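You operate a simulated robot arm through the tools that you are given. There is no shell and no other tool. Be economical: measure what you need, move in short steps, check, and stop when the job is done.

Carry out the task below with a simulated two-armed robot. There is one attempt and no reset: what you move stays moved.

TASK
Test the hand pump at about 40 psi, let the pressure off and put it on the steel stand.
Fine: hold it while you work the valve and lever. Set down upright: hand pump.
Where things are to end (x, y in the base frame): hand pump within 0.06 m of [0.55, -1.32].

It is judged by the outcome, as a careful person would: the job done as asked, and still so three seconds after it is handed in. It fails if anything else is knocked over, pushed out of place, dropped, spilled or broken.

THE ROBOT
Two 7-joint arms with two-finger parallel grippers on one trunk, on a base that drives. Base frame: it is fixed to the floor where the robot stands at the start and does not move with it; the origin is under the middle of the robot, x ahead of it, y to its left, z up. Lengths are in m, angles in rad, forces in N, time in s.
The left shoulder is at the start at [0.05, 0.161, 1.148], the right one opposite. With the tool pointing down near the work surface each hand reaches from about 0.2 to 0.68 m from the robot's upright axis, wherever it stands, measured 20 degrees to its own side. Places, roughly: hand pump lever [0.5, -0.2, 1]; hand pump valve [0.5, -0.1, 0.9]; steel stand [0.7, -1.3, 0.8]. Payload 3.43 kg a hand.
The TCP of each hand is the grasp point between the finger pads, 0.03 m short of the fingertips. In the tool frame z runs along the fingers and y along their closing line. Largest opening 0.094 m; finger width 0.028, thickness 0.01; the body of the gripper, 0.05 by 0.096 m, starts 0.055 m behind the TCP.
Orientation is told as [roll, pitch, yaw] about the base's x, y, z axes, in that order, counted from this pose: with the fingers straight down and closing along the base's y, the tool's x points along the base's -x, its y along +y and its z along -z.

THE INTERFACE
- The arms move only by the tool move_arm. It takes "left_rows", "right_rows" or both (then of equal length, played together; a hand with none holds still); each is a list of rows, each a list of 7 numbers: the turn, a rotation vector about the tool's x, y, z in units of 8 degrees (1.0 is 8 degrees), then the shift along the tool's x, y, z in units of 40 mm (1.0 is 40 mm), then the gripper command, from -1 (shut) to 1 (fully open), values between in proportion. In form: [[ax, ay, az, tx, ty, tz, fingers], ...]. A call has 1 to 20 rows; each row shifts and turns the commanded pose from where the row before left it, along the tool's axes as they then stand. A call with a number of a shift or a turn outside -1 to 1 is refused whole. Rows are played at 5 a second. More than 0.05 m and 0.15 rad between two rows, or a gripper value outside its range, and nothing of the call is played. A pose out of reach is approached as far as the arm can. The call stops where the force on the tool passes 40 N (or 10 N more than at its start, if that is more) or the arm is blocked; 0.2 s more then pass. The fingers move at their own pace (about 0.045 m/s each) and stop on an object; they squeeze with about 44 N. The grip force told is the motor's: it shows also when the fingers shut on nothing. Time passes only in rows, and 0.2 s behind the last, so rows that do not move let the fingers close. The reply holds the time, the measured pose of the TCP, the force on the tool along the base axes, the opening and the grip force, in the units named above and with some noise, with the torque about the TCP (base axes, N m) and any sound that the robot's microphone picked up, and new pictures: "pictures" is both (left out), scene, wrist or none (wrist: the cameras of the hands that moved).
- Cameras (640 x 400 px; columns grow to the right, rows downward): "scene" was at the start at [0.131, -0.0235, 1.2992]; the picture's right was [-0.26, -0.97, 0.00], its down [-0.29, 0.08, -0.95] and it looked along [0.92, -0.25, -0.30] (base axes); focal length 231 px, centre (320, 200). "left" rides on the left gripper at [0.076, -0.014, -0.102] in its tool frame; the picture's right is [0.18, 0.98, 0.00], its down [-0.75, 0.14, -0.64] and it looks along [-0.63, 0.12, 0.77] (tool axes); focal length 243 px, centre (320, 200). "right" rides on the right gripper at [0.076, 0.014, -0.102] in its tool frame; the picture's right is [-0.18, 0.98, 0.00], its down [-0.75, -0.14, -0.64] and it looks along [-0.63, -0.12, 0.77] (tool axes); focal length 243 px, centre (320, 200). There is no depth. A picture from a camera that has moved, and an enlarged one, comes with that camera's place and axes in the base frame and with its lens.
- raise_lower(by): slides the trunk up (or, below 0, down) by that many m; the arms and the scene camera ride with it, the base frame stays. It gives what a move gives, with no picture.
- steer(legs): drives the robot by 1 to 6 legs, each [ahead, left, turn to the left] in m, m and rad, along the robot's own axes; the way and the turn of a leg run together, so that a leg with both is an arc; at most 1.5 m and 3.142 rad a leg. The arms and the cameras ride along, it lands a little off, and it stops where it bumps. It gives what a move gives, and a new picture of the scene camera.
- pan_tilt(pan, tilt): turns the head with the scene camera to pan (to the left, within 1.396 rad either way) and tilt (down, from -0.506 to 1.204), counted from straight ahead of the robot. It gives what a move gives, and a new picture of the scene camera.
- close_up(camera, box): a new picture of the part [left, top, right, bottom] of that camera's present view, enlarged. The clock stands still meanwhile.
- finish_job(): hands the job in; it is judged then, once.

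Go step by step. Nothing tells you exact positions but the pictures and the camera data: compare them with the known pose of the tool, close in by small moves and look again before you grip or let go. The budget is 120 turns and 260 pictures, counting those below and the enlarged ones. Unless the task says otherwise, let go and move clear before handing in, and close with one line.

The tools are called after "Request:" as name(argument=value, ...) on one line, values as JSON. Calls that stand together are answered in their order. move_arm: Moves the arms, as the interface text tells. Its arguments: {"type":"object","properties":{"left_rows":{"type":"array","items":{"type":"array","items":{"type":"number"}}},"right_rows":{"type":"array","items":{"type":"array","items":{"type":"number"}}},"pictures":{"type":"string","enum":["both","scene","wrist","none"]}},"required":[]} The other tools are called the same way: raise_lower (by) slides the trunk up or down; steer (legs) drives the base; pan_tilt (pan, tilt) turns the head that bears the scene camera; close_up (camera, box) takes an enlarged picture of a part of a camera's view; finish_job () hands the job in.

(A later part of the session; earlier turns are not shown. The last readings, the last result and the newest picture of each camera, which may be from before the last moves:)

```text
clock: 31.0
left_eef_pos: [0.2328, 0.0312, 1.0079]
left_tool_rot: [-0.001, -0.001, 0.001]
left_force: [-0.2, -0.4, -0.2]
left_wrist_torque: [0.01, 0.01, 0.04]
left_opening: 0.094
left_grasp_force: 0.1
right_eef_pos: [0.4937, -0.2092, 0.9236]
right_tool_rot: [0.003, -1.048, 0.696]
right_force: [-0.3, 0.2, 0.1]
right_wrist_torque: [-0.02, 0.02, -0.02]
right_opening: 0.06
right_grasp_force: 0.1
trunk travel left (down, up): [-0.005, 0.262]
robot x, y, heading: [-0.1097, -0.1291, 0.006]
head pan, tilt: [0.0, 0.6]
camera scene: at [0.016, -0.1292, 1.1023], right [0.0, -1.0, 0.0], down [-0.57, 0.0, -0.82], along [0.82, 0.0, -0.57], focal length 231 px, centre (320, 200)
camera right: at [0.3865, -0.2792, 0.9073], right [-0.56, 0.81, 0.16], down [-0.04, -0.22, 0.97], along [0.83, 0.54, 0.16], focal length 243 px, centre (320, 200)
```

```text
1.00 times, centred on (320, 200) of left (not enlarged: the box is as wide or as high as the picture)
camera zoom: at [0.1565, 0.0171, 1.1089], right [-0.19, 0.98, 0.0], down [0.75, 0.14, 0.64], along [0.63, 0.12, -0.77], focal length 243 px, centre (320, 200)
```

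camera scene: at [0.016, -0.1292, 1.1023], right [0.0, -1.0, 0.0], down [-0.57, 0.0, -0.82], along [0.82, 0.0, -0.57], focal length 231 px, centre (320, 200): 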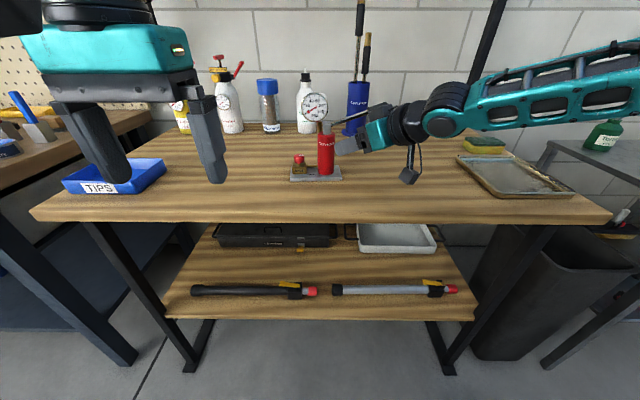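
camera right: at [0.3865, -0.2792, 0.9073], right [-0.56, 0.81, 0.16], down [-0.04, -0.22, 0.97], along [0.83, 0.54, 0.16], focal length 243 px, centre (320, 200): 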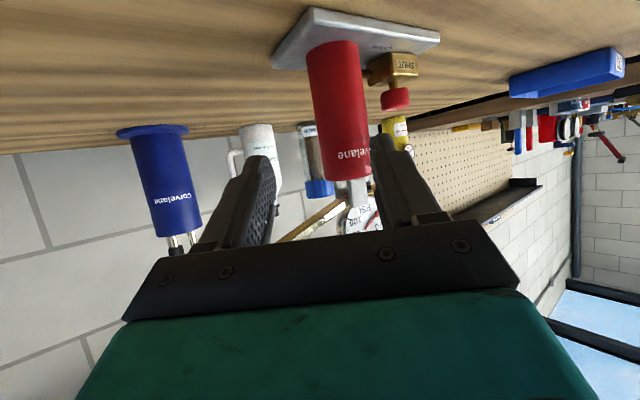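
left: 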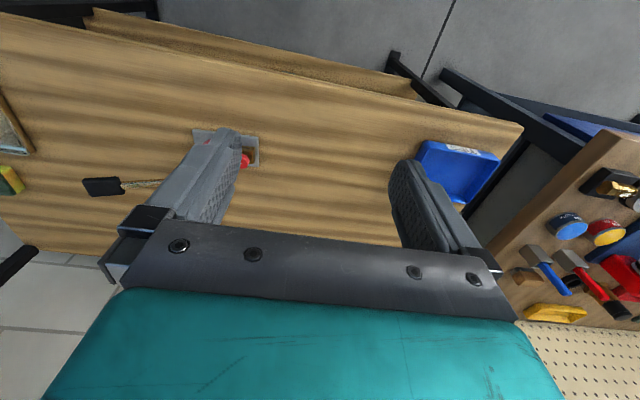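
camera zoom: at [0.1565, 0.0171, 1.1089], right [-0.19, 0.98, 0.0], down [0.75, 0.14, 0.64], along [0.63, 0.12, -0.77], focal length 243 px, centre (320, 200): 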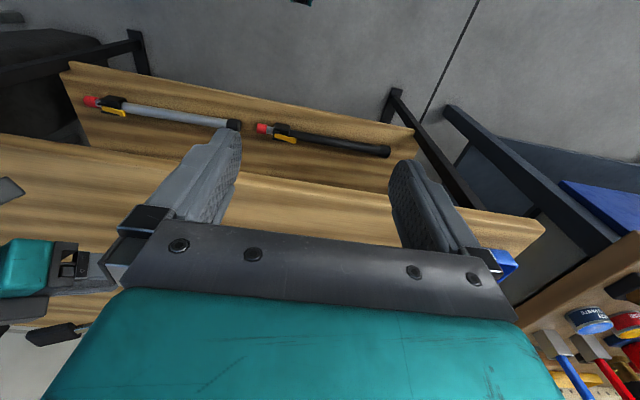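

Refined: body axis (0.545, -0.1445), plate top z≈0.828, body top z≈0.929, knob top (0.541, -0.081, 0.877). Aligning laterally, then advancing with the fingers around the body.

Request:
move_arm(right_rows=[[0, 0, 0, -0.06, 0.42, 0, 0.28], [0, 0, 0, 0, 0, 0.6, 0.28], [0, 0, 0, 0, 0, 0.6, 0.28]])

Request:
close_up(camera="scene", box=[280, 85, 400, 190])

```text
clock: 31.8
left_eef_pos: [0.2317, 0.0312, 1.0081]
left_tool_rot: [0.0, -0.002, 0.001]
left_force: [-0.4, -0.1, -0.3]
left_wrist_torque: [0.0, -0.02, -0.03]
left_opening: 0.0939
left_grasp_force: 0.0
right_eef_pos: [0.4973, -0.1876, 0.9064]
right_tool_rot: [0.002, -1.046, 0.696]
right_force: [-0.3, -1.1, -0.3]
right_wrist_torque: [0.01, -0.01, 0.03]
right_opening: 0.06
right_grasp_force: 0.0
right hand out of reach, approached as far as the arm can: row 3
trunk travel left (down, up): [-0.005, 0.262]
robot x, y, heading: [-0.1142, -0.1313, -0.006]
head pan, tilt: [0.0, 0.6]
camera scene: at [0.0161, -0.1293, 1.1023], right [0.0, -1.0, 0.0], down [-0.57, 0.0, -0.82], along [0.82, 0.0, -0.57], focal length 231 px, centre (320, 200)
camera right: at [0.3907, -0.2572, 0.8901], right [-0.56, 0.81, 0.16], down [-0.05, -0.22, 0.97], along [0.83, 0.54, 0.16], focal length 243 px, centre (320, 200)
```

scene: 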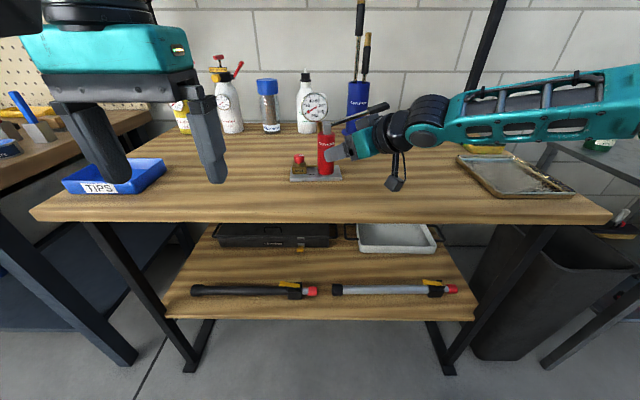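
right: 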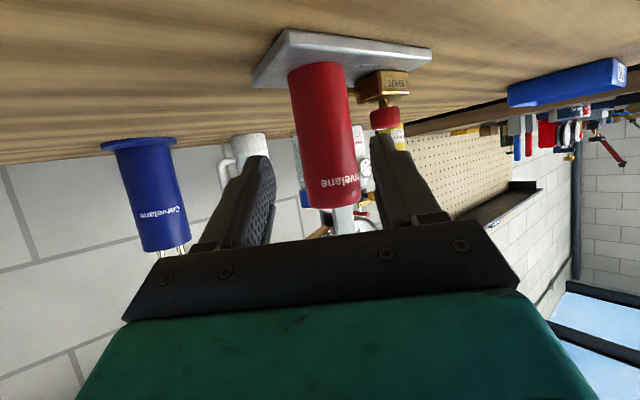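

```text
3.81 times, centred on (340, 138) of scene
camera zoom: at [0.0161, -0.1293, 1.1023], right [0.0, -1.0, 0.0], down [-0.57, 0.0, -0.82], along [0.82, 0.0, -0.57], focal length 880 px, centre (244, 438)
```

zoom: 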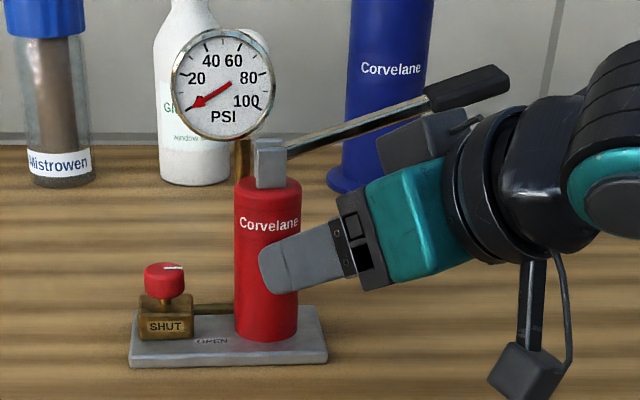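

Nearly there, but the reach limit appears again ~5 cm short; being closer to the bench should loosen it. I retract, then drive ahead 9 cm.

Request:
move_arm(right_rows=[[0, 0, 0, 0, 0, -0.9, 0.28], [0, 0, 0, 0.39, 0.33, -0.85, 0.28], [0, 0, 0, 0.39, 0.33, -0.85, 0.28]], pictures="none")

Request:
steer(legs=[[0.09, 0, 0]])

```text
clock: 32.6
left_eef_pos: [0.232, 0.0306, 1.0071]
left_tool_rot: [-0.001, -0.001, 0.003]
left_force: [0.7, -0.4, 0.6]
left_wrist_torque: [-0.02, 0.01, -0.01]
left_opening: 0.094
left_grasp_force: 0.0
right_eef_pos: [0.3967, -0.2321, 0.9326]
right_tool_rot: [0.002, -1.046, 0.695]
right_force: [-0.5, 0.5, -0.8]
right_wrist_torque: [-0.01, -0.03, 0.02]
right_opening: 0.0603
right_grasp_force: 0.2
trunk travel left (down, up): [-0.005, 0.262]
robot x, y, heading: [-0.1137, -0.1305, -0.002]
head pan, tilt: [0.0, 0.6]
```

```text
clock: 33.7
left_eef_pos: [0.3241, 0.0317, 1.0082]
left_tool_rot: [0.0, 0.001, 0.003]
left_force: [0.0, 0.5, -0.9]
left_wrist_torque: [0.01, -0.01, 0.0]
left_opening: 0.094
left_grasp_force: 0.1
right_eef_pos: [0.4884, -0.2297, 0.9327]
right_tool_rot: [0.004, -1.045, 0.698]
right_force: [0.7, 0.4, -0.1]
right_wrist_torque: [0.02, -0.02, -0.06]
right_opening: 0.0602
right_grasp_force: 0.1
trunk travel left (down, up): [-0.005, 0.262]
robot x, y, heading: [-0.0213, -0.131, -0.001]
head pan, tilt: [0.0, 0.6]
camera scene: at [0.107, -0.1291, 1.1022], right [0.0, -1.0, 0.0], down [-0.57, 0.0, -0.82], along [0.82, 0.0, -0.57], focal length 231 px, centre (320, 200)
```

scene: 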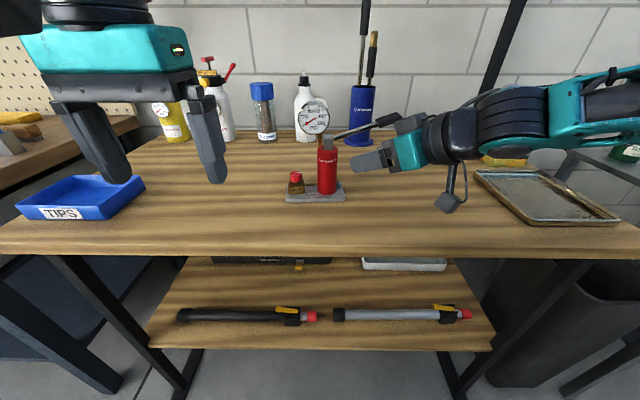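

Request:
move_arm(right_rows=[[0, 0, 0, -0.05, 0.7, 0.2, 0.28], [0, 0, 0, -0.05, 0.04, 0.75, 0.28], [0, 0, 0, 0, 0, 0.7, 0.28]], pictures="wrist")

Request:
close_up(camera="scene", box=[280, 95, 400, 210])

```text
clock: 34.5
left_eef_pos: [0.3233, 0.0298, 1.008]
left_tool_rot: [-0.002, 0.001, 0.004]
left_force: [-1.0, 0.3, 0.1]
left_wrist_torque: [0.0, 0.02, -0.03]
left_opening: 0.0939
left_grasp_force: 0.0
right_eef_pos: [0.5154, -0.1707, 0.9042]
right_tool_rot: [0.003, -1.046, 0.696]
right_force: [0.8, -0.4, 0.4]
right_wrist_torque: [-0.02, -0.02, 0.02]
right_opening: 0.06
right_grasp_force: 0.0
trunk travel left (down, up): [-0.005, 0.262]
robot x, y, heading: [-0.026, -0.1292, 0.001]
head pan, tilt: [0.0, 0.6]
camera right: at [0.4086, -0.2416, 0.8874], right [-0.56, 0.81, 0.16], down [-0.04, -0.22, 0.97], along [0.83, 0.54, 0.16], focal length 243 px, centre (320, 200)
```

right: 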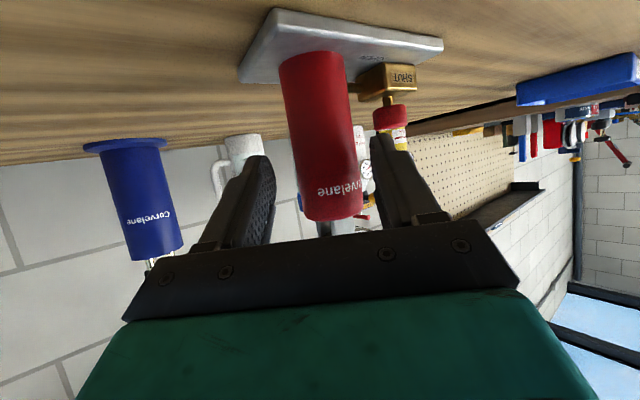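

```text
3.48 times, centred on (340, 152) of scene
camera zoom: at [0.107, -0.1291, 1.1023], right [0.0, -1.0, 0.0], down [-0.57, 0.0, -0.82], along [0.82, 0.0, -0.57], focal length 804 px, centre (250, 365)
```

zoom: 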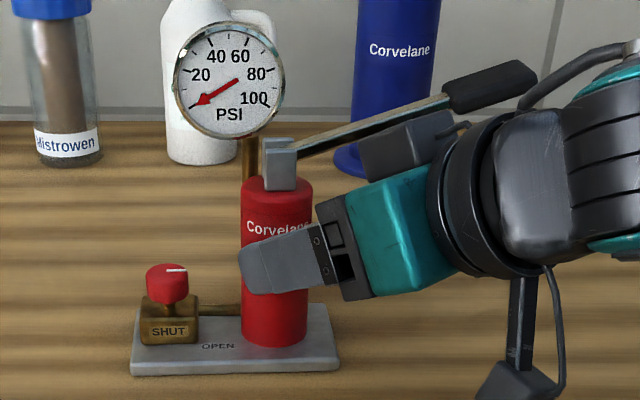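

Now fully reachable, with the body centred between the fingers. Final 2.8 cm in, then close.

Request:
move_arm(right_rows=[[0, 0, 0, 0, 0, 0.35, 0.28], [0, 0, 0, 0, 0, 0.35, 0.28], [0, 0, 0, 0, 0, 0, 0.28]], pictures="wrist")

Request:
close_up(camera="scene", box=[280, 95, 400, 210])

```text
clock: 35.3
left_eef_pos: [0.3235, 0.0299, 1.0068]
left_tool_rot: [0.001, 0.0, 0.004]
left_force: [-0.8, -0.1, -0.1]
left_wrist_torque: [-0.03, -0.01, -0.01]
left_opening: 0.0941
left_grasp_force: 0.0
right_eef_pos: [0.533, -0.1546, 0.8882]
right_tool_rot: [0.001, -1.046, 0.697]
right_force: [0.2, 0.0, -0.3]
right_wrist_torque: [-0.02, 0.02, -0.01]
right_opening: 0.0603
right_grasp_force: 0.1
trunk travel left (down, up): [-0.005, 0.262]
robot x, y, heading: [-0.0207, -0.1279, 0.004]
head pan, tilt: [0.0, 0.6]
camera right: at [0.4283, -0.2255, 0.8728], right [-0.56, 0.81, 0.16], down [-0.05, -0.22, 0.97], along [0.83, 0.54, 0.16], focal length 243 px, centre (320, 200)
```

right: 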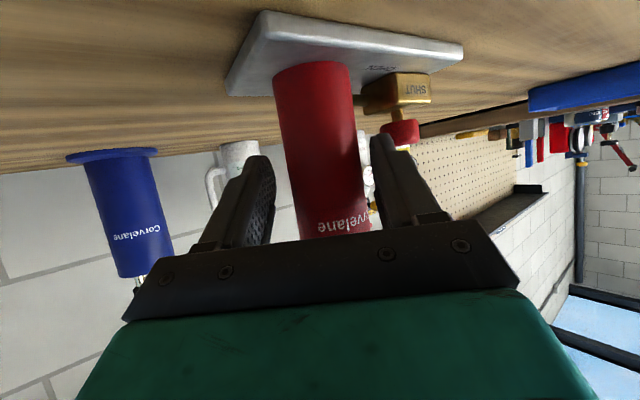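

```text
3.48 times, centred on (340, 152) of scene
camera zoom: at [0.1069, -0.1291, 1.1023], right [0.0, -1.0, 0.0], down [-0.56, 0.0, -0.83], along [0.83, 0.0, -0.56], focal length 804 px, centre (250, 365)
```

zoom: 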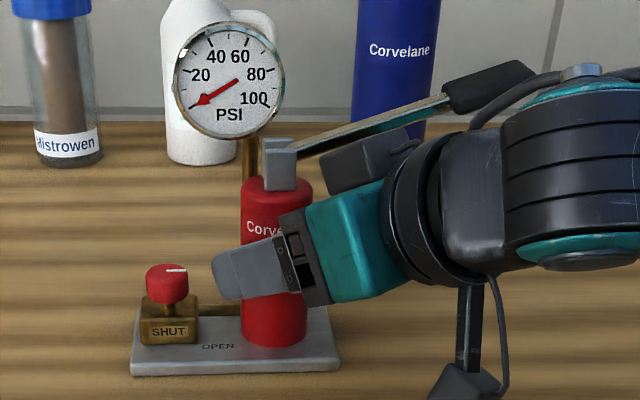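

The body is centred between the pads. Closing.

Request:
move_arm(right_rows=[[0, 0, 0, 0, 0, 0, -0.05], [0, 0, 0, 0, 0, 0, -0.3], [0, 0, 0, 0, 0, 0, -1], [0, 0, 0, 0, 0, 0, -1]], pictures="wrist")

Request:
close_up(camera="scene", box=[280, 95, 400, 210])

```text
clock: 36.3
left_eef_pos: [0.3235, 0.0323, 1.0085]
left_tool_rot: [-0.001, -0.001, 0.003]
left_force: [-0.8, 1.1, -0.2]
left_wrist_torque: [0.02, 0.0, 0.05]
left_opening: 0.094
left_grasp_force: 0.1
right_eef_pos: [0.5354, -0.1546, 0.8899]
right_tool_rot: [0.004, -1.044, 0.696]
right_force: [-2.0, 1.4, -0.4]
right_wrist_torque: [0.03, -0.05, 0.15]
right_opening: 0.043
right_grasp_force: 43.9
trunk travel left (down, up): [-0.005, 0.262]
robot x, y, heading: [-0.0248, -0.1317, 0.002]
head pan, tilt: [0.0, 0.6]
camera right: at [0.428, -0.2252, 0.8729], right [-0.56, 0.81, 0.16], down [-0.04, -0.22, 0.97], along [0.83, 0.54, 0.16], focal length 243 px, centre (320, 200)
```

right: 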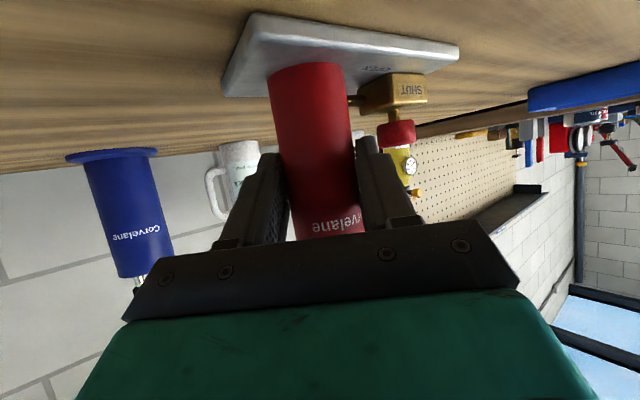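

```text
3.48 times, centred on (340, 152) of scene
camera zoom: at [0.1067, -0.1289, 1.1023], right [0.0, -1.0, 0.0], down [-0.56, 0.0, -0.83], along [0.83, 0.0, -0.56], focal length 804 px, centre (250, 365)
```

zoom: 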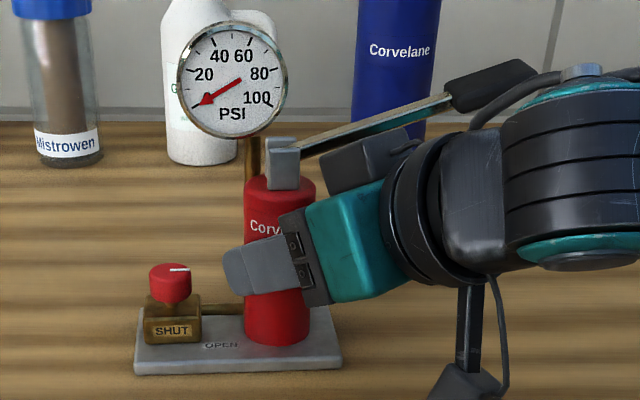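

The right hand now holds the body (43 mm, 44 N). Next the left hand turns to approach the knob from the front-left, yawed -50°, pitched -60°.

Request:
move_arm(left_rows=[[0, 0, 0.893, 0, 0, 0, 1], [0, 0, 0.893, 0, 0, 0, 1], [0, 0, 0.893, 0, 0, 0, 1], [0, 0, 0.893, 0, 0, 0, 1], [0, 0, 0.893, 0, 0, 0, 1], [0, 0, 0.893, 0, 0, 0, 1], [0, 0, 0.893, 0, 0, 0, 1], [0, -0.9375, 0, 0, 0, 0, 0.5], [0, -0.9375, 0, 0, 0, 0, 0], [0, -0.9375, 0, 0, 0, 0, -0.2], [0, -0.9375, 0, 0, 0, 0, -0.2], [0, -0.9375, 0, 0, 0, 0, -0.2], [0, -0.9375, 0, 0, 0, 0, -0.2], [0, -0.9375, 0, 0, 0, 0, -0.2], [0, -0.9375, 0, 0, 0, 0, -0.2], [0, 0, 0, 0.03, 0.59, 0.6, -0.2], [0, 0, 0, 0.03, 0.59, 0.6, -0.2], [0, 0, 0, 0.03, 0.59, 0.6, -0.2], [0, 0, 0, 0.03, 0.59, 0.6, -0.2]])

```text
clock: 40.3
left_eef_pos: [0.4505, 0.0315, 0.9532]
left_tool_rot: [0.0, -1.046, -0.869]
left_force: [-0.6, -0.2, -0.2]
left_wrist_torque: [0.04, 0.0, 0.03]
left_opening: 0.0375
left_grasp_force: 0.1
right_eef_pos: [0.5353, -0.1559, 0.8904]
right_tool_rot: [0.001, -1.048, 0.696]
right_force: [0.3, 1.2, 0.3]
right_wrist_torque: [0.11, 0.01, 0.19]
right_opening: 0.0425
right_grasp_force: 43.6
trunk travel left (down, up): [-0.005, 0.262]
robot x, y, heading: [-0.0239, -0.1272, 0.004]
head pan, tilt: [0.0, 0.6]
camera scene: at [0.1069, -0.1291, 1.1023], right [0.0, -1.0, 0.0], down [-0.56, 0.0, -0.83], along [0.83, 0.0, -0.56], focal length 231 px, centre (320, 200)
camera left: at [0.3578, 0.1206, 0.9386], right [0.69, 0.7, -0.16], down [-0.01, 0.23, 0.97], along [0.72, -0.67, 0.16], focal length 243 px, centre (320, 200)
```

scene: 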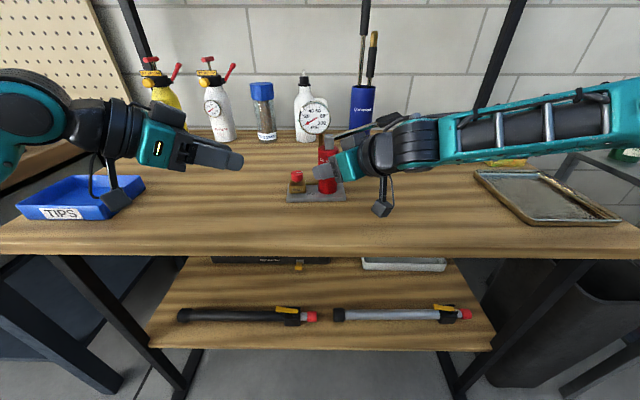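
left: 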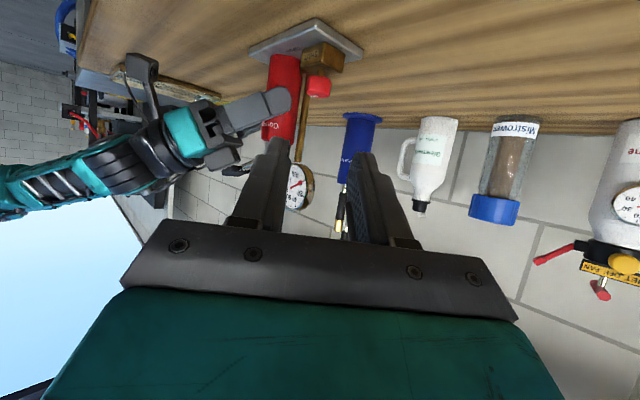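

The left hand is well placed. I zoom to locate the knob relative to the left hand and the right fingers.

Request:
close_up(camera="left", box=[240, 20, 370, 100])

Request:
close_up(camera="scene", box=[270, 150, 360, 210])

```text
4.92 times, centred on (305, 60) of left
camera zoom: at [0.3578, 0.1206, 0.9386], right [0.69, 0.7, -0.16], down [-0.01, 0.23, 0.97], along [0.72, -0.67, 0.16], focal length 1194 px, centre (394, 889)
```

zoom: 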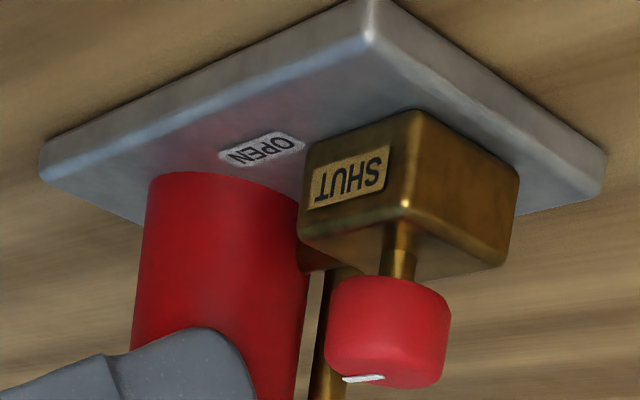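

```text
6.67 times, centred on (315, 180) of scene
camera zoom: at [0.1069, -0.1291, 1.1023], right [0.0, -1.0, 0.0], down [-0.56, 0.0, -0.83], along [0.83, 0.0, -0.56], focal length 1541 px, centre (353, 333)
```

zoom: 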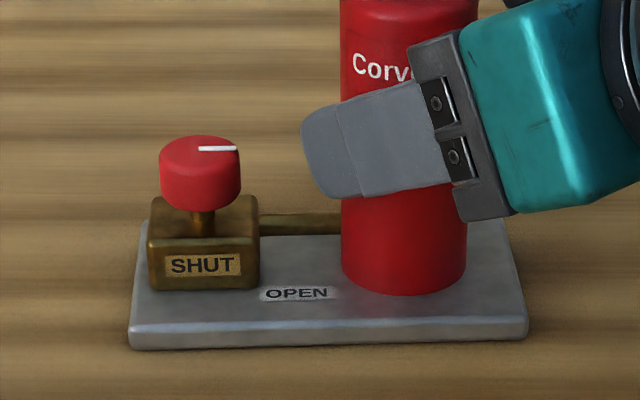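

The knob centre comes out at (0.545, -0.0795, 0.864), and the left hand is nearly exactly in line. I advance 9 cm along the fingers and check.

Request:
move_arm(left_rows=[[0, 0, 0, 0, 0, 0.75, -0.15], [0, 0, 0, 0, 0, 0.75, -0.15], [0, 0, 0, -0.04, 0, 0.75, -0.15]], pictures="wrist")

Request:
close_up(camera="scene", box=[230, 110, 380, 210])

Request:
close_up(camera="left", box=[220, 20, 420, 200])

```text
clock: 41.1
left_eef_pos: [0.5002, -0.0291, 0.9112]
left_tool_rot: [-0.002, -1.047, -0.867]
left_force: [1.3, -0.7, -0.1]
left_wrist_torque: [-0.01, -0.01, 0.02]
left_opening: 0.0399
left_grasp_force: 0.1
right_eef_pos: [0.5348, -0.1567, 0.8894]
right_tool_rot: [0.004, -1.047, 0.696]
right_force: [-1.8, -2.2, -0.2]
right_wrist_torque: [0.23, -0.17, 0.1]
right_opening: 0.0427
right_grasp_force: 43.8
trunk travel left (down, up): [-0.005, 0.262]
robot x, y, heading: [-0.0201, -0.1295, 0.003]
head pan, tilt: [0.0, 0.6]
camera left: at [0.4064, 0.0588, 0.896], right [0.69, 0.7, -0.16], down [-0.01, 0.23, 0.97], along [0.72, -0.67, 0.16], focal length 243 px, centre (320, 200)
```

left: 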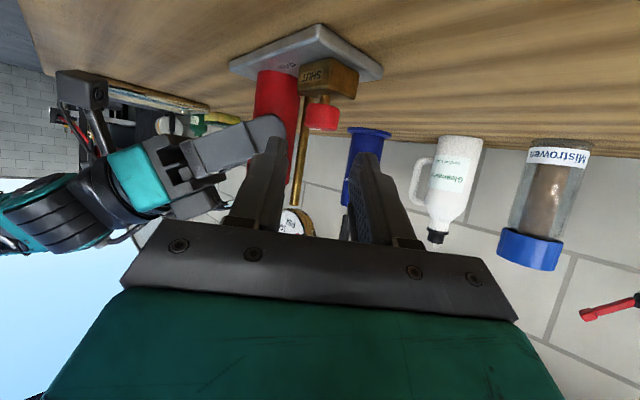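

```text
4.00 times, centred on (305, 160) of scene
camera zoom: at [0.1068, -0.1292, 1.1023], right [0.0, -1.0, 0.0], down [-0.56, 0.0, -0.83], along [0.83, 0.0, -0.56], focal length 924 px, centre (380, 360)
```

zoom: 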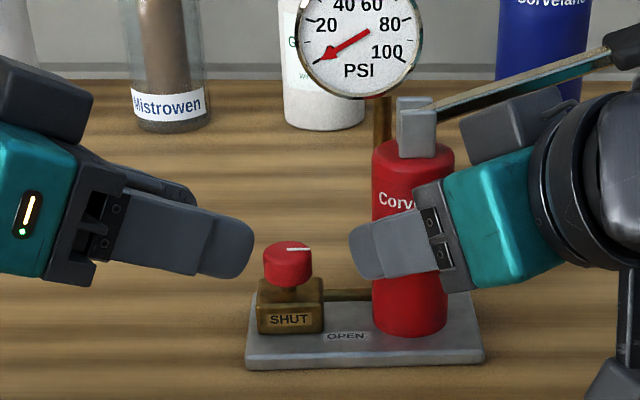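

```text
2.22 times, centred on (320, 110) of left
camera zoom: at [0.4064, 0.0588, 0.896], right [0.69, 0.7, -0.16], down [-0.01, 0.23, 0.97], along [0.72, -0.67, 0.16], focal length 539 px, centre (320, 400)
```

zoom: 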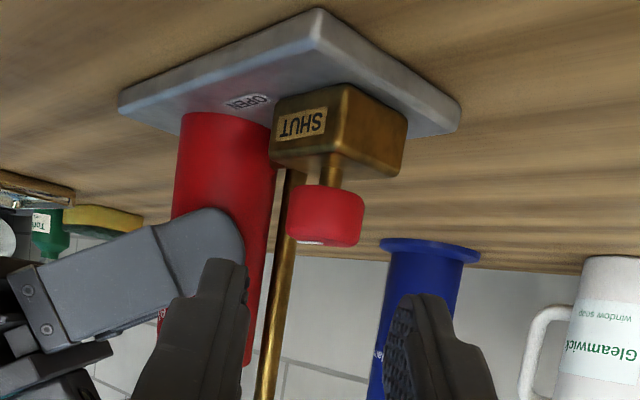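

Aligned. I rotate 8° more to clear the right fingertips, narrow the opening slightly, and advance most of the way.

Request:
move_arm(left_rows=[[0.866, 0, 0.5, 0, 0, 0, -0.2], [0, 0, 0, 0.05, 0.23, 0.2, -0.2], [0, 0, 0, 0, 0, 0.5, -0.2], [0, 0, 0, 0, 0, 0.3, -0.2]], pictures="none")

Request:
close_up(camera="scene", box=[270, 140, 360, 200])

Request:
close_up(camera="left", box=[220, 20, 420, 200])

```text
clock: 42.1
left_eef_pos: [0.5245, -0.0512, 0.8904]
left_tool_rot: [0.002, -1.046, -1.01]
left_force: [0.3, -0.2, -0.5]
left_wrist_torque: [0.0, 0.0, 0.0]
left_opening: 0.0376
left_grasp_force: 0.1
right_eef_pos: [0.5336, -0.1557, 0.8898]
right_tool_rot: [0.004, -1.048, 0.696]
right_force: [-1.3, -1.6, 0.6]
right_wrist_torque: [0.05, -0.04, 0.09]
right_opening: 0.0428
right_grasp_force: 43.4
trunk travel left (down, up): [-0.005, 0.262]
robot x, y, heading: [-0.0236, -0.1304, 0.004]
head pan, tilt: [0.0, 0.6]
```

```text
6.67 times, centred on (315, 170) of scene
camera zoom: at [0.1067, -0.1292, 1.1023], right [0.0, -1.0, 0.0], down [-0.56, 0.0, -0.83], along [0.83, 0.0, -0.56], focal length 1541 px, centre (353, 400)
```

zoom: 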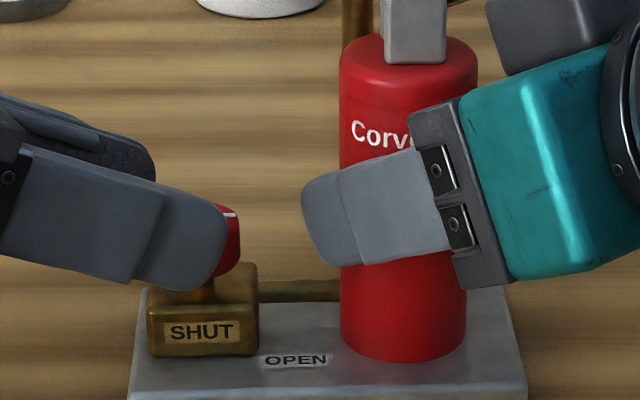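

```text
2.22 times, centred on (320, 110) of left
camera zoom: at [0.4444, 0.048, 0.8748], right [0.78, 0.6, -0.16], down [0.02, 0.23, 0.97], along [0.62, -0.77, 0.16], focal length 539 px, centre (320, 400)
```

zoom: 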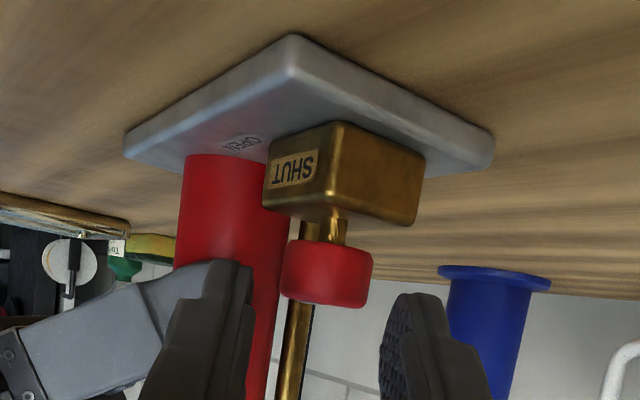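

Clear of the right finger. Advancing the last 2 cm and closing on the knob.

Request:
move_arm(left_rows=[[0, 0, 0, 0, 0.02, 0.5, -0.2], [0, 0, 0, 0, 0, 0, -0.3], [0, 0, 0, 0, 0, 0, -0.45], [0, 0, 0, 0, 0, 0, -1], [0, 0, 0, 0, 0, 0, -1]], pictures="none")

Request:
close_up(camera="scene", box=[270, 140, 360, 200])

Request:
close_up(camera="left", box=[220, 20, 420, 200])

```text
clock: 43.3
left_eef_pos: [0.5337, -0.0676, 0.8784]
left_tool_rot: [-0.001, -1.047, -1.007]
left_force: [6.8, 1.9, -0.3]
left_wrist_torque: [-0.05, -0.16, 0.11]
left_opening: 0.0254
left_grasp_force: 43.9
right_eef_pos: [0.5342, -0.1555, 0.8897]
right_tool_rot: [0.003, -1.047, 0.698]
right_force: [-6.3, -3.6, 1.6]
right_wrist_torque: [0.09, -0.05, 0.11]
right_opening: 0.0425
right_grasp_force: 44.3
trunk travel left (down, up): [-0.005, 0.262]
robot x, y, heading: [-0.0193, -0.1318, 0.004]
head pan, tilt: [0.0, 0.6]
```

```text
6.67 times, centred on (315, 170) of scene
camera zoom: at [0.1067, -0.1293, 1.1023], right [0.0, -1.0, 0.0], down [-0.56, 0.0, -0.83], along [0.83, 0.0, -0.56], focal length 1541 px, centre (353, 400)
```

zoom: 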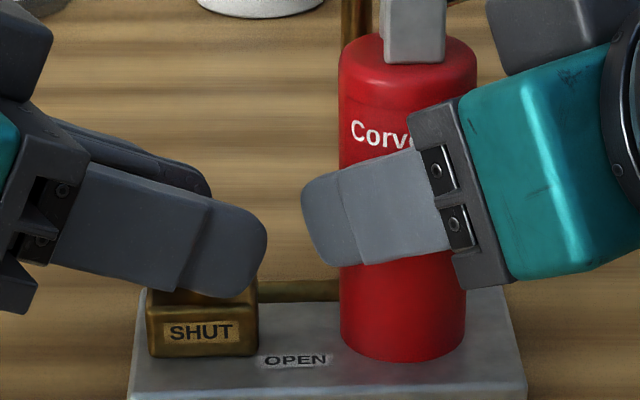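

```text
2.22 times, centred on (320, 110) of left
camera zoom: at [0.4541, 0.0338, 0.8634], right [0.78, 0.6, -0.16], down [0.02, 0.23, 0.97], along [0.62, -0.76, 0.16], focal length 539 px, centre (320, 400)
```

zoom: 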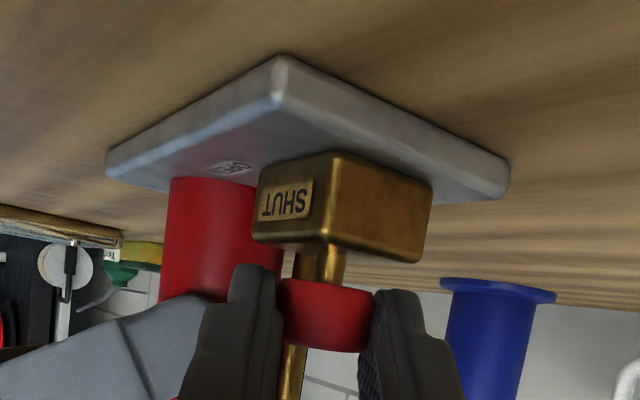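

The knob is gripped (25 mm). Now I turn it clockwise about its own axis in a few small steps, watching the torque.

Request:
move_arm(left_rows=[[0.866, 0, 0.5, 0, 0.053, 0, -1], [0.866, 0, 0.5, 0, 0.053, 0, -1], [0.866, 0, 0.5, 0, 0.053, 0, -1]], pictures="none")

Request:
close_up(camera="scene", box=[270, 140, 360, 200])

```text
clock: 44.1
left_eef_pos: [0.5418, -0.0652, 0.8786]
left_tool_rot: [-0.003, -1.047, -1.422]
left_force: [5.3, 11.8, 0.7]
left_wrist_torque: [-0.38, -0.05, 0.12]
left_opening: 0.0253
left_grasp_force: 44.3
right_eef_pos: [0.5342, -0.1567, 0.8895]
right_tool_rot: [0.0, -1.048, 0.697]
right_force: [-6.4, -12.5, 3.8]
right_wrist_torque: [0.16, -0.07, 0.21]
right_opening: 0.0421
right_grasp_force: 43.5
trunk travel left (down, up): [-0.005, 0.262]
robot x, y, heading: [-0.0211, -0.1283, 0.002]
head pan, tilt: [0.0, 0.6]
```

```text
6.67 times, centred on (315, 170) of scene
camera zoom: at [0.1067, -0.129, 1.1023], right [0.0, -1.0, 0.0], down [-0.56, 0.0, -0.83], along [0.83, 0.0, -0.56], focal length 1541 px, centre (353, 400)
```

zoom: 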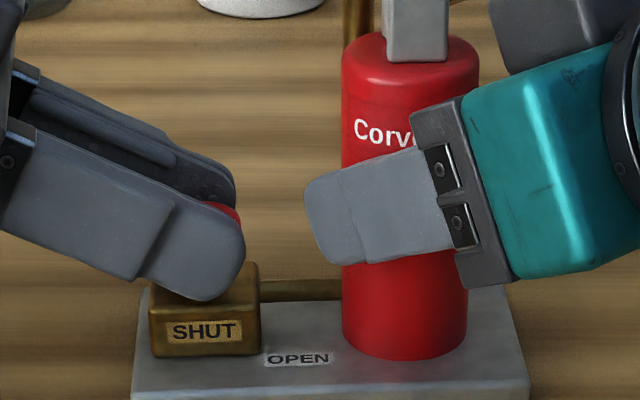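

Turning well with modest forces; I continue with a slight back-off to relieve the sideways load.

Request:
move_arm(left_rows=[[0.866, 0, 0.5, 0, 0.053, -0.02, -1], [0.866, 0, 0.5, 0, 0.053, -0.02, -1], [0.866, 0, 0.5, 0, 0.053, -0.02, -1]], pictures="none")

Request:
close_up(camera="scene", box=[270, 140, 360, 200])

```text
clock: 44.9
left_eef_pos: [0.5453, -0.0628, 0.8799]
left_tool_rot: [-0.005, -1.047, -1.847]
left_force: [3.3, 5.3, -1.5]
left_wrist_torque: [0.33, -0.05, 0.05]
left_opening: 0.025
left_grasp_force: 44.6
right_eef_pos: [0.534, -0.1542, 0.8889]
right_tool_rot: [0.002, -1.047, 0.694]
right_force: [-2.4, -5.8, 2.6]
right_wrist_torque: [0.3, 0.04, 0.14]
right_opening: 0.0419
right_grasp_force: 44.2
trunk travel left (down, up): [-0.005, 0.262]
robot x, y, heading: [-0.0244, -0.1307, 0.001]
head pan, tilt: [0.0, 0.6]
```

```text
6.67 times, centred on (315, 170) of scene
camera zoom: at [0.1071, -0.1292, 1.1022], right [0.0, -1.0, 0.0], down [-0.57, 0.0, -0.82], along [0.82, 0.0, -0.57], focal length 1541 px, centre (353, 400)
```

zoom: 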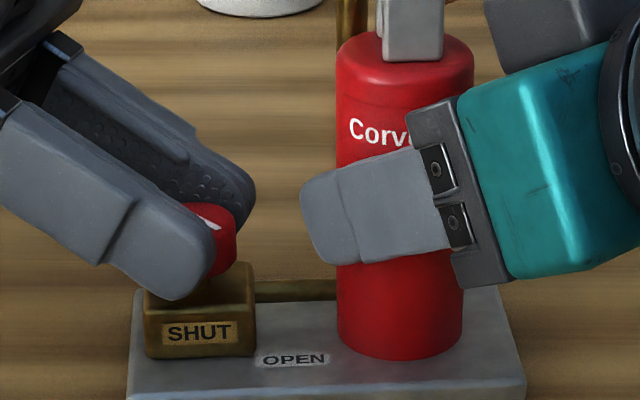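

The pointer has turned about halfway toward SHUT. Continuing as far as reach permits.

Request:
move_arm(left_rows=[[0.866, 0, 0.5, 0, 0.053, -0.01, -1], [0.866, 0, 0.5, 0, 0.053, -0.01, -1], [0.866, 0, 0.5, 0, 0.053, 0, -1]], pictures="scene")

Request:
close_up(camera="scene", box=[270, 140, 360, 200])

```text
clock: 45.7
left_eef_pos: [0.5316, -0.0671, 0.8884]
left_tool_rot: [-0.015, -1.036, -2.155]
left_force: [14.0, -2.8, -32.3]
left_wrist_torque: [0.95, -0.73, 0.26]
left_opening: 0.0254
left_grasp_force: 44.2
left hand out of reach, approached as far as the arm can: row 2, 3
right_eef_pos: [0.5347, -0.1513, 0.8934]
right_tool_rot: [0.013, -1.057, 0.695]
right_force: [-13.4, 2.4, 24.9]
right_wrist_torque: [1.61, 1.0, 0.92]
right_opening: 0.0416
right_grasp_force: 44.3
trunk travel left (down, up): [-0.005, 0.262]
robot x, y, heading: [-0.022, -0.128, 0.004]
head pan, tilt: [0.0, 0.6]
camera scene: at [0.1076, -0.1291, 1.1021], right [0.0, -1.0, 0.0], down [-0.57, 0.0, -0.82], along [0.82, 0.0, -0.57], focal length 231 px, centre (320, 200)
```

scene: 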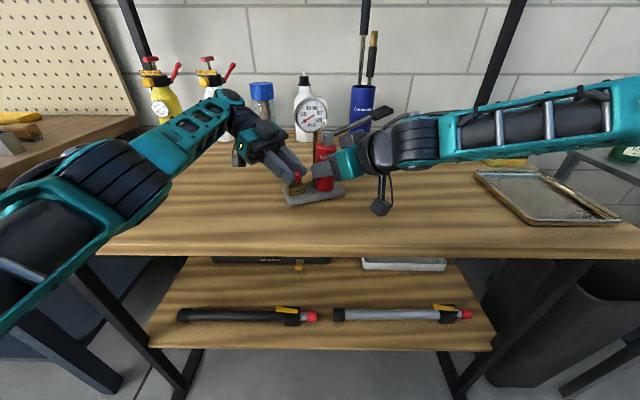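

```text
6.67 times, centred on (315, 170) of scene
camera zoom: at [0.1076, -0.1291, 1.1021], right [0.0, -1.0, 0.0], down [-0.57, 0.0, -0.82], along [0.82, 0.0, -0.57], focal length 1541 px, centre (353, 400)
```

zoom: 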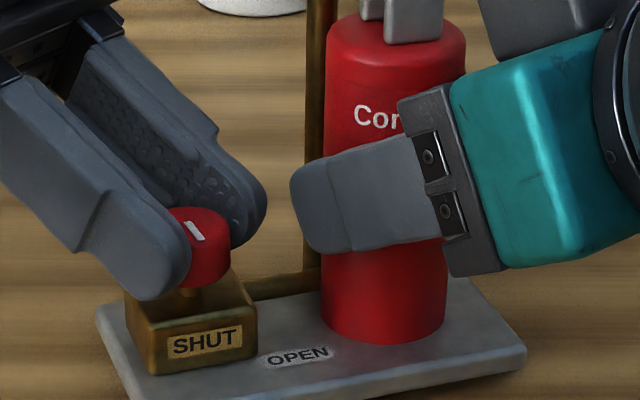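

The left arm hit its limit and is lifting the pump a little; the pointer is roughly 65–70° round. I'll open the left fingers in place, so the pump settles back under the right hand's hold.

Request:
move_arm(left_rows=[[0, 0, 0, 0.15, 0, 0, -0.9], [0, 0, 0, 0, 0, 0, -0.4], [0, 0, 0, 0, 0, 0, -0.15], [0, 0, 0, 0, 0, 0, -0.1]], pictures="wrist")

Request:
close_up(camera="scene", box=[260, 130, 370, 210])

```text
clock: 46.7
left_eef_pos: [0.5331, -0.0641, 0.8891]
left_tool_rot: [0.005, -1.047, -2.175]
left_force: [0.7, 0.2, 0.4]
left_wrist_torque: [0.04, -0.02, 0.0]
left_opening: 0.0425
left_grasp_force: 0.1
right_eef_pos: [0.5357, -0.1566, 0.8872]
right_tool_rot: [0.002, -1.043, 0.694]
right_force: [0.0, -0.9, 0.1]
right_wrist_torque: [-0.47, 0.17, -0.03]
right_opening: 0.041
right_grasp_force: 43.9
trunk travel left (down, up): [-0.005, 0.262]
robot x, y, heading: [-0.0247, -0.1291, -0.003]
head pan, tilt: [0.0, 0.6]
camera left: at [0.5927, 0.0495, 0.873], right [0.86, -0.48, -0.16], down [0.22, 0.07, 0.97], along [-0.46, -0.87, 0.16], focal length 243 px, centre (320, 200)
```

left: 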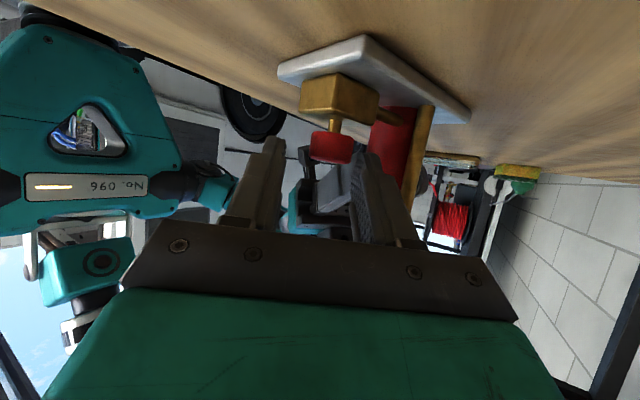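

```text
5.00 times, centred on (315, 170) of scene
camera zoom: at [0.1069, -0.1292, 1.1022], right [0.0, -1.0, 0.0], down [-0.56, 0.0, -0.83], along [0.83, 0.0, -0.56], focal length 1156 px, centre (345, 350)
```

zoom: 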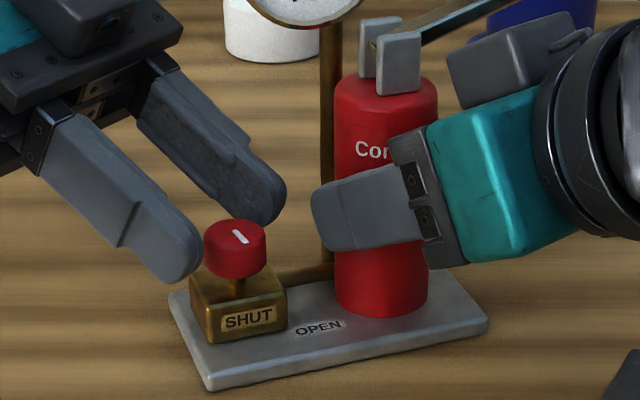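

The pump settled flat but yawed about 13° in the right grip; the valve pointer is ~20° short of SHUT. I back the left hand off, swing it back to regrip the knob at (0.528, -0.082).

Request:
move_arm(left_rows=[[0, 0, 0, 0, 0, -0.625, -0.1], [0, 0, 0, 0, 0, -0.625, -0.1], [-0.866, 0, -0.5, 0, 0, 0, -0.1], [-0.866, 0, -0.5, 0, 0, 0, -0.1], [-0.866, 0, -0.5, 0, 0, 0, -0.1], [-0.866, 0, -0.5, 0, 0, 0, -0.1], [-0.866, 0, -0.5, 0, 0, 0, -0.1], [-0.866, 0, -0.5, 0, 0, 0, -0.1], [0, 0, 0, 0.17, -0.52, 0, -0.15], [0, 0, 0, 0.17, -0.52, 0, -0.15]], pictures="none")

Request:
close_up(camera="scene", box=[260, 130, 370, 210])

Request:
close_up(camera="left", box=[220, 20, 420, 200])

```text
clock: 48.9
left_eef_pos: [0.487, -0.0492, 0.8935]
left_tool_rot: [-0.001, -1.047, -1.333]
left_force: [-0.1, -0.1, 0.3]
left_wrist_torque: [-0.02, 0.0, 0.01]
left_opening: 0.04
left_grasp_force: 0.0
left hand out of reach, approached as far as the arm can: row 1, 2
right_eef_pos: [0.5347, -0.156, 0.8887]
right_tool_rot: [0.003, -1.045, 0.696]
right_force: [-0.6, -0.5, -7.8]
right_wrist_torque: [-0.16, 0.1, -0.01]
right_opening: 0.041
right_grasp_force: 44.6
trunk travel left (down, up): [-0.005, 0.262]
robot x, y, heading: [-0.0221, -0.1298, 0.003]
head pan, tilt: [0.0, 0.6]
```

```text
5.00 times, centred on (315, 170) of scene
camera zoom: at [0.1074, -0.1291, 1.1022], right [0.0, -1.0, 0.0], down [-0.57, 0.0, -0.82], along [0.82, 0.0, -0.57], focal length 1156 px, centre (345, 350)
```

zoom: 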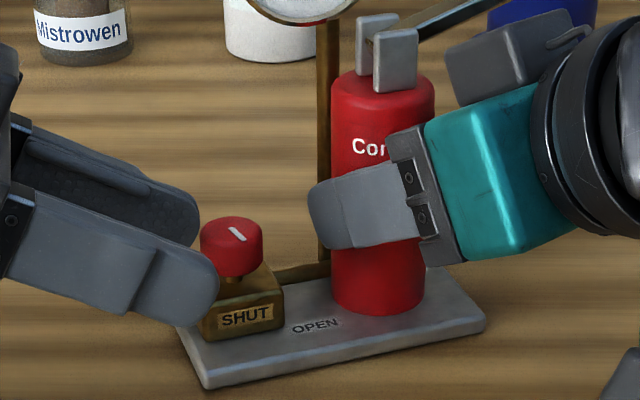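

```text
2.22 times, centred on (320, 110) of left
camera zoom: at [0.4429, 0.0714, 0.8767], right [0.93, 0.32, -0.16], down [0.09, 0.21, 0.97], along [0.35, -0.92, 0.16], focal length 539 px, centre (320, 400)
```

zoom: 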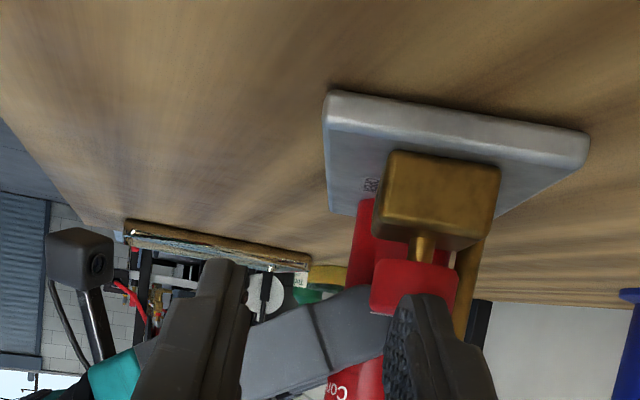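

Knob again located at (0.5265, -0.0825). Backing 1 cm, sliding sideways 3 cm, then advancing.

Request:
move_arm(left_rows=[[0, 0, 0, 0, 0, -0.3, -0.15], [0, 0, 0, -0.015, 0.38, 0, -0.15], [0, 0, 0, -0.015, 0.38, 0, -0.15], [0, 0, 0, 0, 0, 0.4, -0.15]], pictures="none")

Request:
close_up(camera="left", box=[220, 20, 420, 200])

```text
clock: 49.9
left_eef_pos: [0.5193, -0.0461, 0.89]
left_tool_rot: [0.003, -1.048, -1.335]
left_force: [0.7, 0.5, -0.1]
left_wrist_torque: [-0.01, 0.0, 0.02]
left_opening: 0.0399
left_grasp_force: 0.0
right_eef_pos: [0.5359, -0.1559, 0.8882]
right_tool_rot: [0.004, -1.047, 0.694]
right_force: [-0.5, -0.4, -7.6]
right_wrist_torque: [-0.17, 0.12, -0.02]
right_opening: 0.0409
right_grasp_force: 44.3
trunk travel left (down, up): [-0.005, 0.262]
robot x, y, heading: [-0.0239, -0.1312, 0.001]
head pan, tilt: [0.0, 0.6]
```

```text
2.22 times, centred on (320, 110) of left
camera zoom: at [0.475, 0.074, 0.8738], right [0.93, 0.32, -0.16], down [0.09, 0.21, 0.97], along [0.35, -0.92, 0.16], focal length 539 px, centre (320, 400)
```

zoom: 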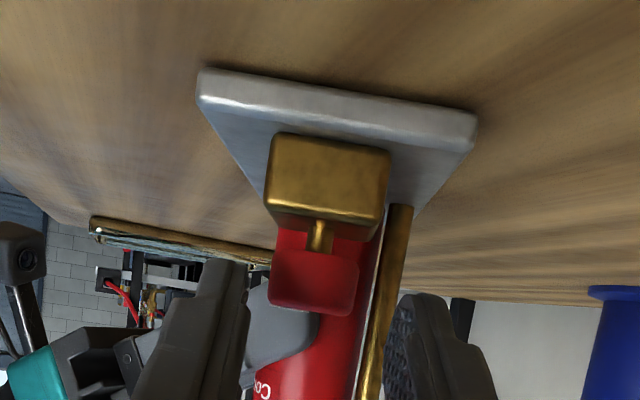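

Centred. Advance 2.3 cm, close, and turn the remaining ~24°.

Request:
move_arm(left_rows=[[0, 0, 0, 0, -0.02, 0.3, -0.15], [0, 0, 0, 0, -0.02, 0.28, -0.15], [0, 0, 0, 0, 0, 0, -0.3], [0, 0, 0, 0, 0, 0, -0.5], [0, 0, 0, 0, 0, 0, -1], [0, 0, 0, 0, 0, 0, -1]], pictures="none")

Request:
move_arm(left_rows=[[0.866, 0, 0.5, 0, 0.053, 0, -1], [0.866, 0, 0.5, 0, 0.053, -0.01, -1], [0.433, 0, 0.25, 0, 0.026, 0, -1]], pictures="none")

Request:
close_up(camera="scene", box=[260, 130, 370, 210])

```text
clock: 51.3
left_eef_pos: [0.5214, -0.067, 0.8778]
left_tool_rot: [0.0, -1.047, -1.335]
left_force: [0.9, -0.7, 0.1]
left_wrist_torque: [0.06, -0.1, 0.09]
left_opening: 0.032
left_grasp_force: 43.8
right_eef_pos: [0.5342, -0.1548, 0.8893]
right_tool_rot: [0.005, -1.044, 0.695]
right_force: [-1.6, 0.2, -6.6]
right_wrist_torque: [-0.19, 0.19, 0.02]
right_opening: 0.041
right_grasp_force: 43.8
trunk travel left (down, up): [-0.005, 0.262]
robot x, y, heading: [-0.0229, -0.1305, 0.001]
head pan, tilt: [0.0, 0.6]
```

```text
clock: 52.1
left_eef_pos: [0.527, -0.0643, 0.8773]
left_tool_rot: [0.002, -1.047, -1.684]
left_force: [12.1, 7.5, 0.0]
left_wrist_torque: [-0.03, 0.02, 0.25]
left_opening: 0.0247
left_grasp_force: 43.8
right_eef_pos: [0.5349, -0.1558, 0.8884]
right_tool_rot: [0.005, -1.045, 0.698]
right_force: [-12.4, -7.5, -7.7]
right_wrist_torque: [-0.16, 0.18, 0.96]
right_opening: 0.0417
right_grasp_force: 44.3
trunk travel left (down, up): [-0.005, 0.262]
robot x, y, heading: [-0.0234, -0.1317, 0.0]
head pan, tilt: [0.0, 0.6]
```

```text
5.00 times, centred on (315, 170) of scene
camera zoom: at [0.1074, -0.1292, 1.1022], right [0.0, -1.0, 0.0], down [-0.57, 0.0, -0.82], along [0.82, 0.0, -0.57], focal length 1156 px, centre (345, 350)
```

zoom: 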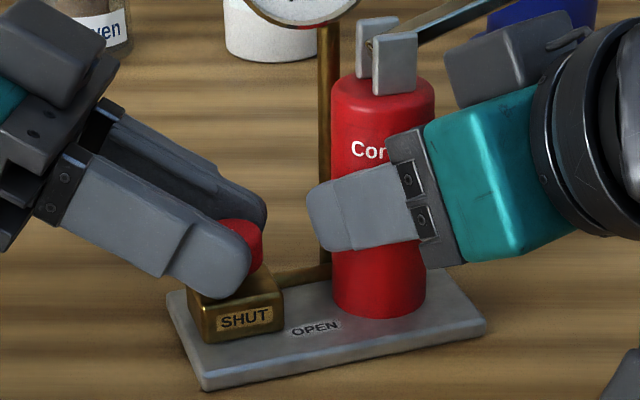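

Request:
move_arm(left_rows=[[0.433, 0, 0.25, 0, 0.0, 0, -1], [0.433, 0, 0.25, 0, 0.01, -0.01, -1], [0, 0, 0, 0, 0, 0, -1]], pictures="none")

Request:
close_up(camera="scene", box=[260, 130, 370, 210])

Request:
close_up(camera="left", box=[220, 20, 420, 200])

```text
clock: 52.9
left_eef_pos: [0.528, -0.0659, 0.8786]
left_tool_rot: [0.005, -1.048, -1.826]
left_force: [17.0, 2.4, 0.8]
left_wrist_torque: [0.17, -0.16, 0.73]
left_opening: 0.0253
left_grasp_force: 43.5
right_eef_pos: [0.5337, -0.1549, 0.8886]
right_tool_rot: [0.008, -1.047, 0.698]
right_force: [-16.8, -2.3, -6.1]
right_wrist_torque: [-0.26, 0.49, 0.8]
right_opening: 0.0412
right_grasp_force: 44.2
trunk travel left (down, up): [-0.005, 0.262]
robot x, y, heading: [-0.0199, -0.1253, -0.003]
head pan, tilt: [0.0, 0.6]
```

```text
5.00 times, centred on (315, 170) of scene
camera zoom: at [0.1074, -0.1291, 1.1022], right [0.0, -1.0, 0.0], down [-0.57, 0.0, -0.82], along [0.82, 0.0, -0.57], focal length 1156 px, centre (345, 350)
```

zoom: 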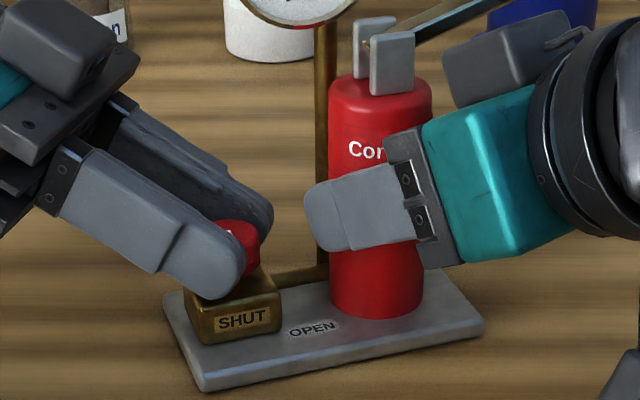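

```text
2.22 times, centred on (320, 110) of left
camera zoom: at [0.5453, 0.061, 0.8629], right [0.98, -0.15, -0.16], down [0.18, 0.14, 0.97], along [-0.13, -0.98, 0.16], focal length 539 px, centre (320, 400)
```

zoom: 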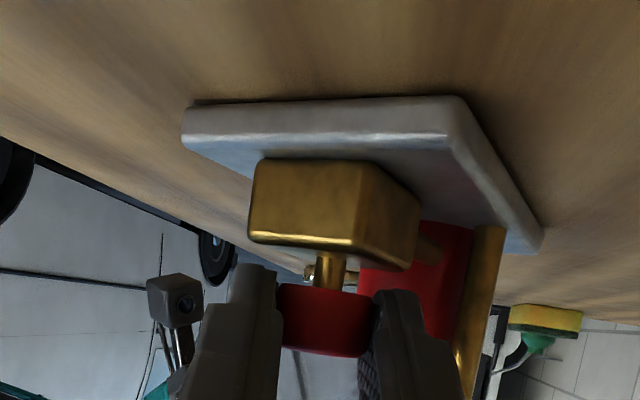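

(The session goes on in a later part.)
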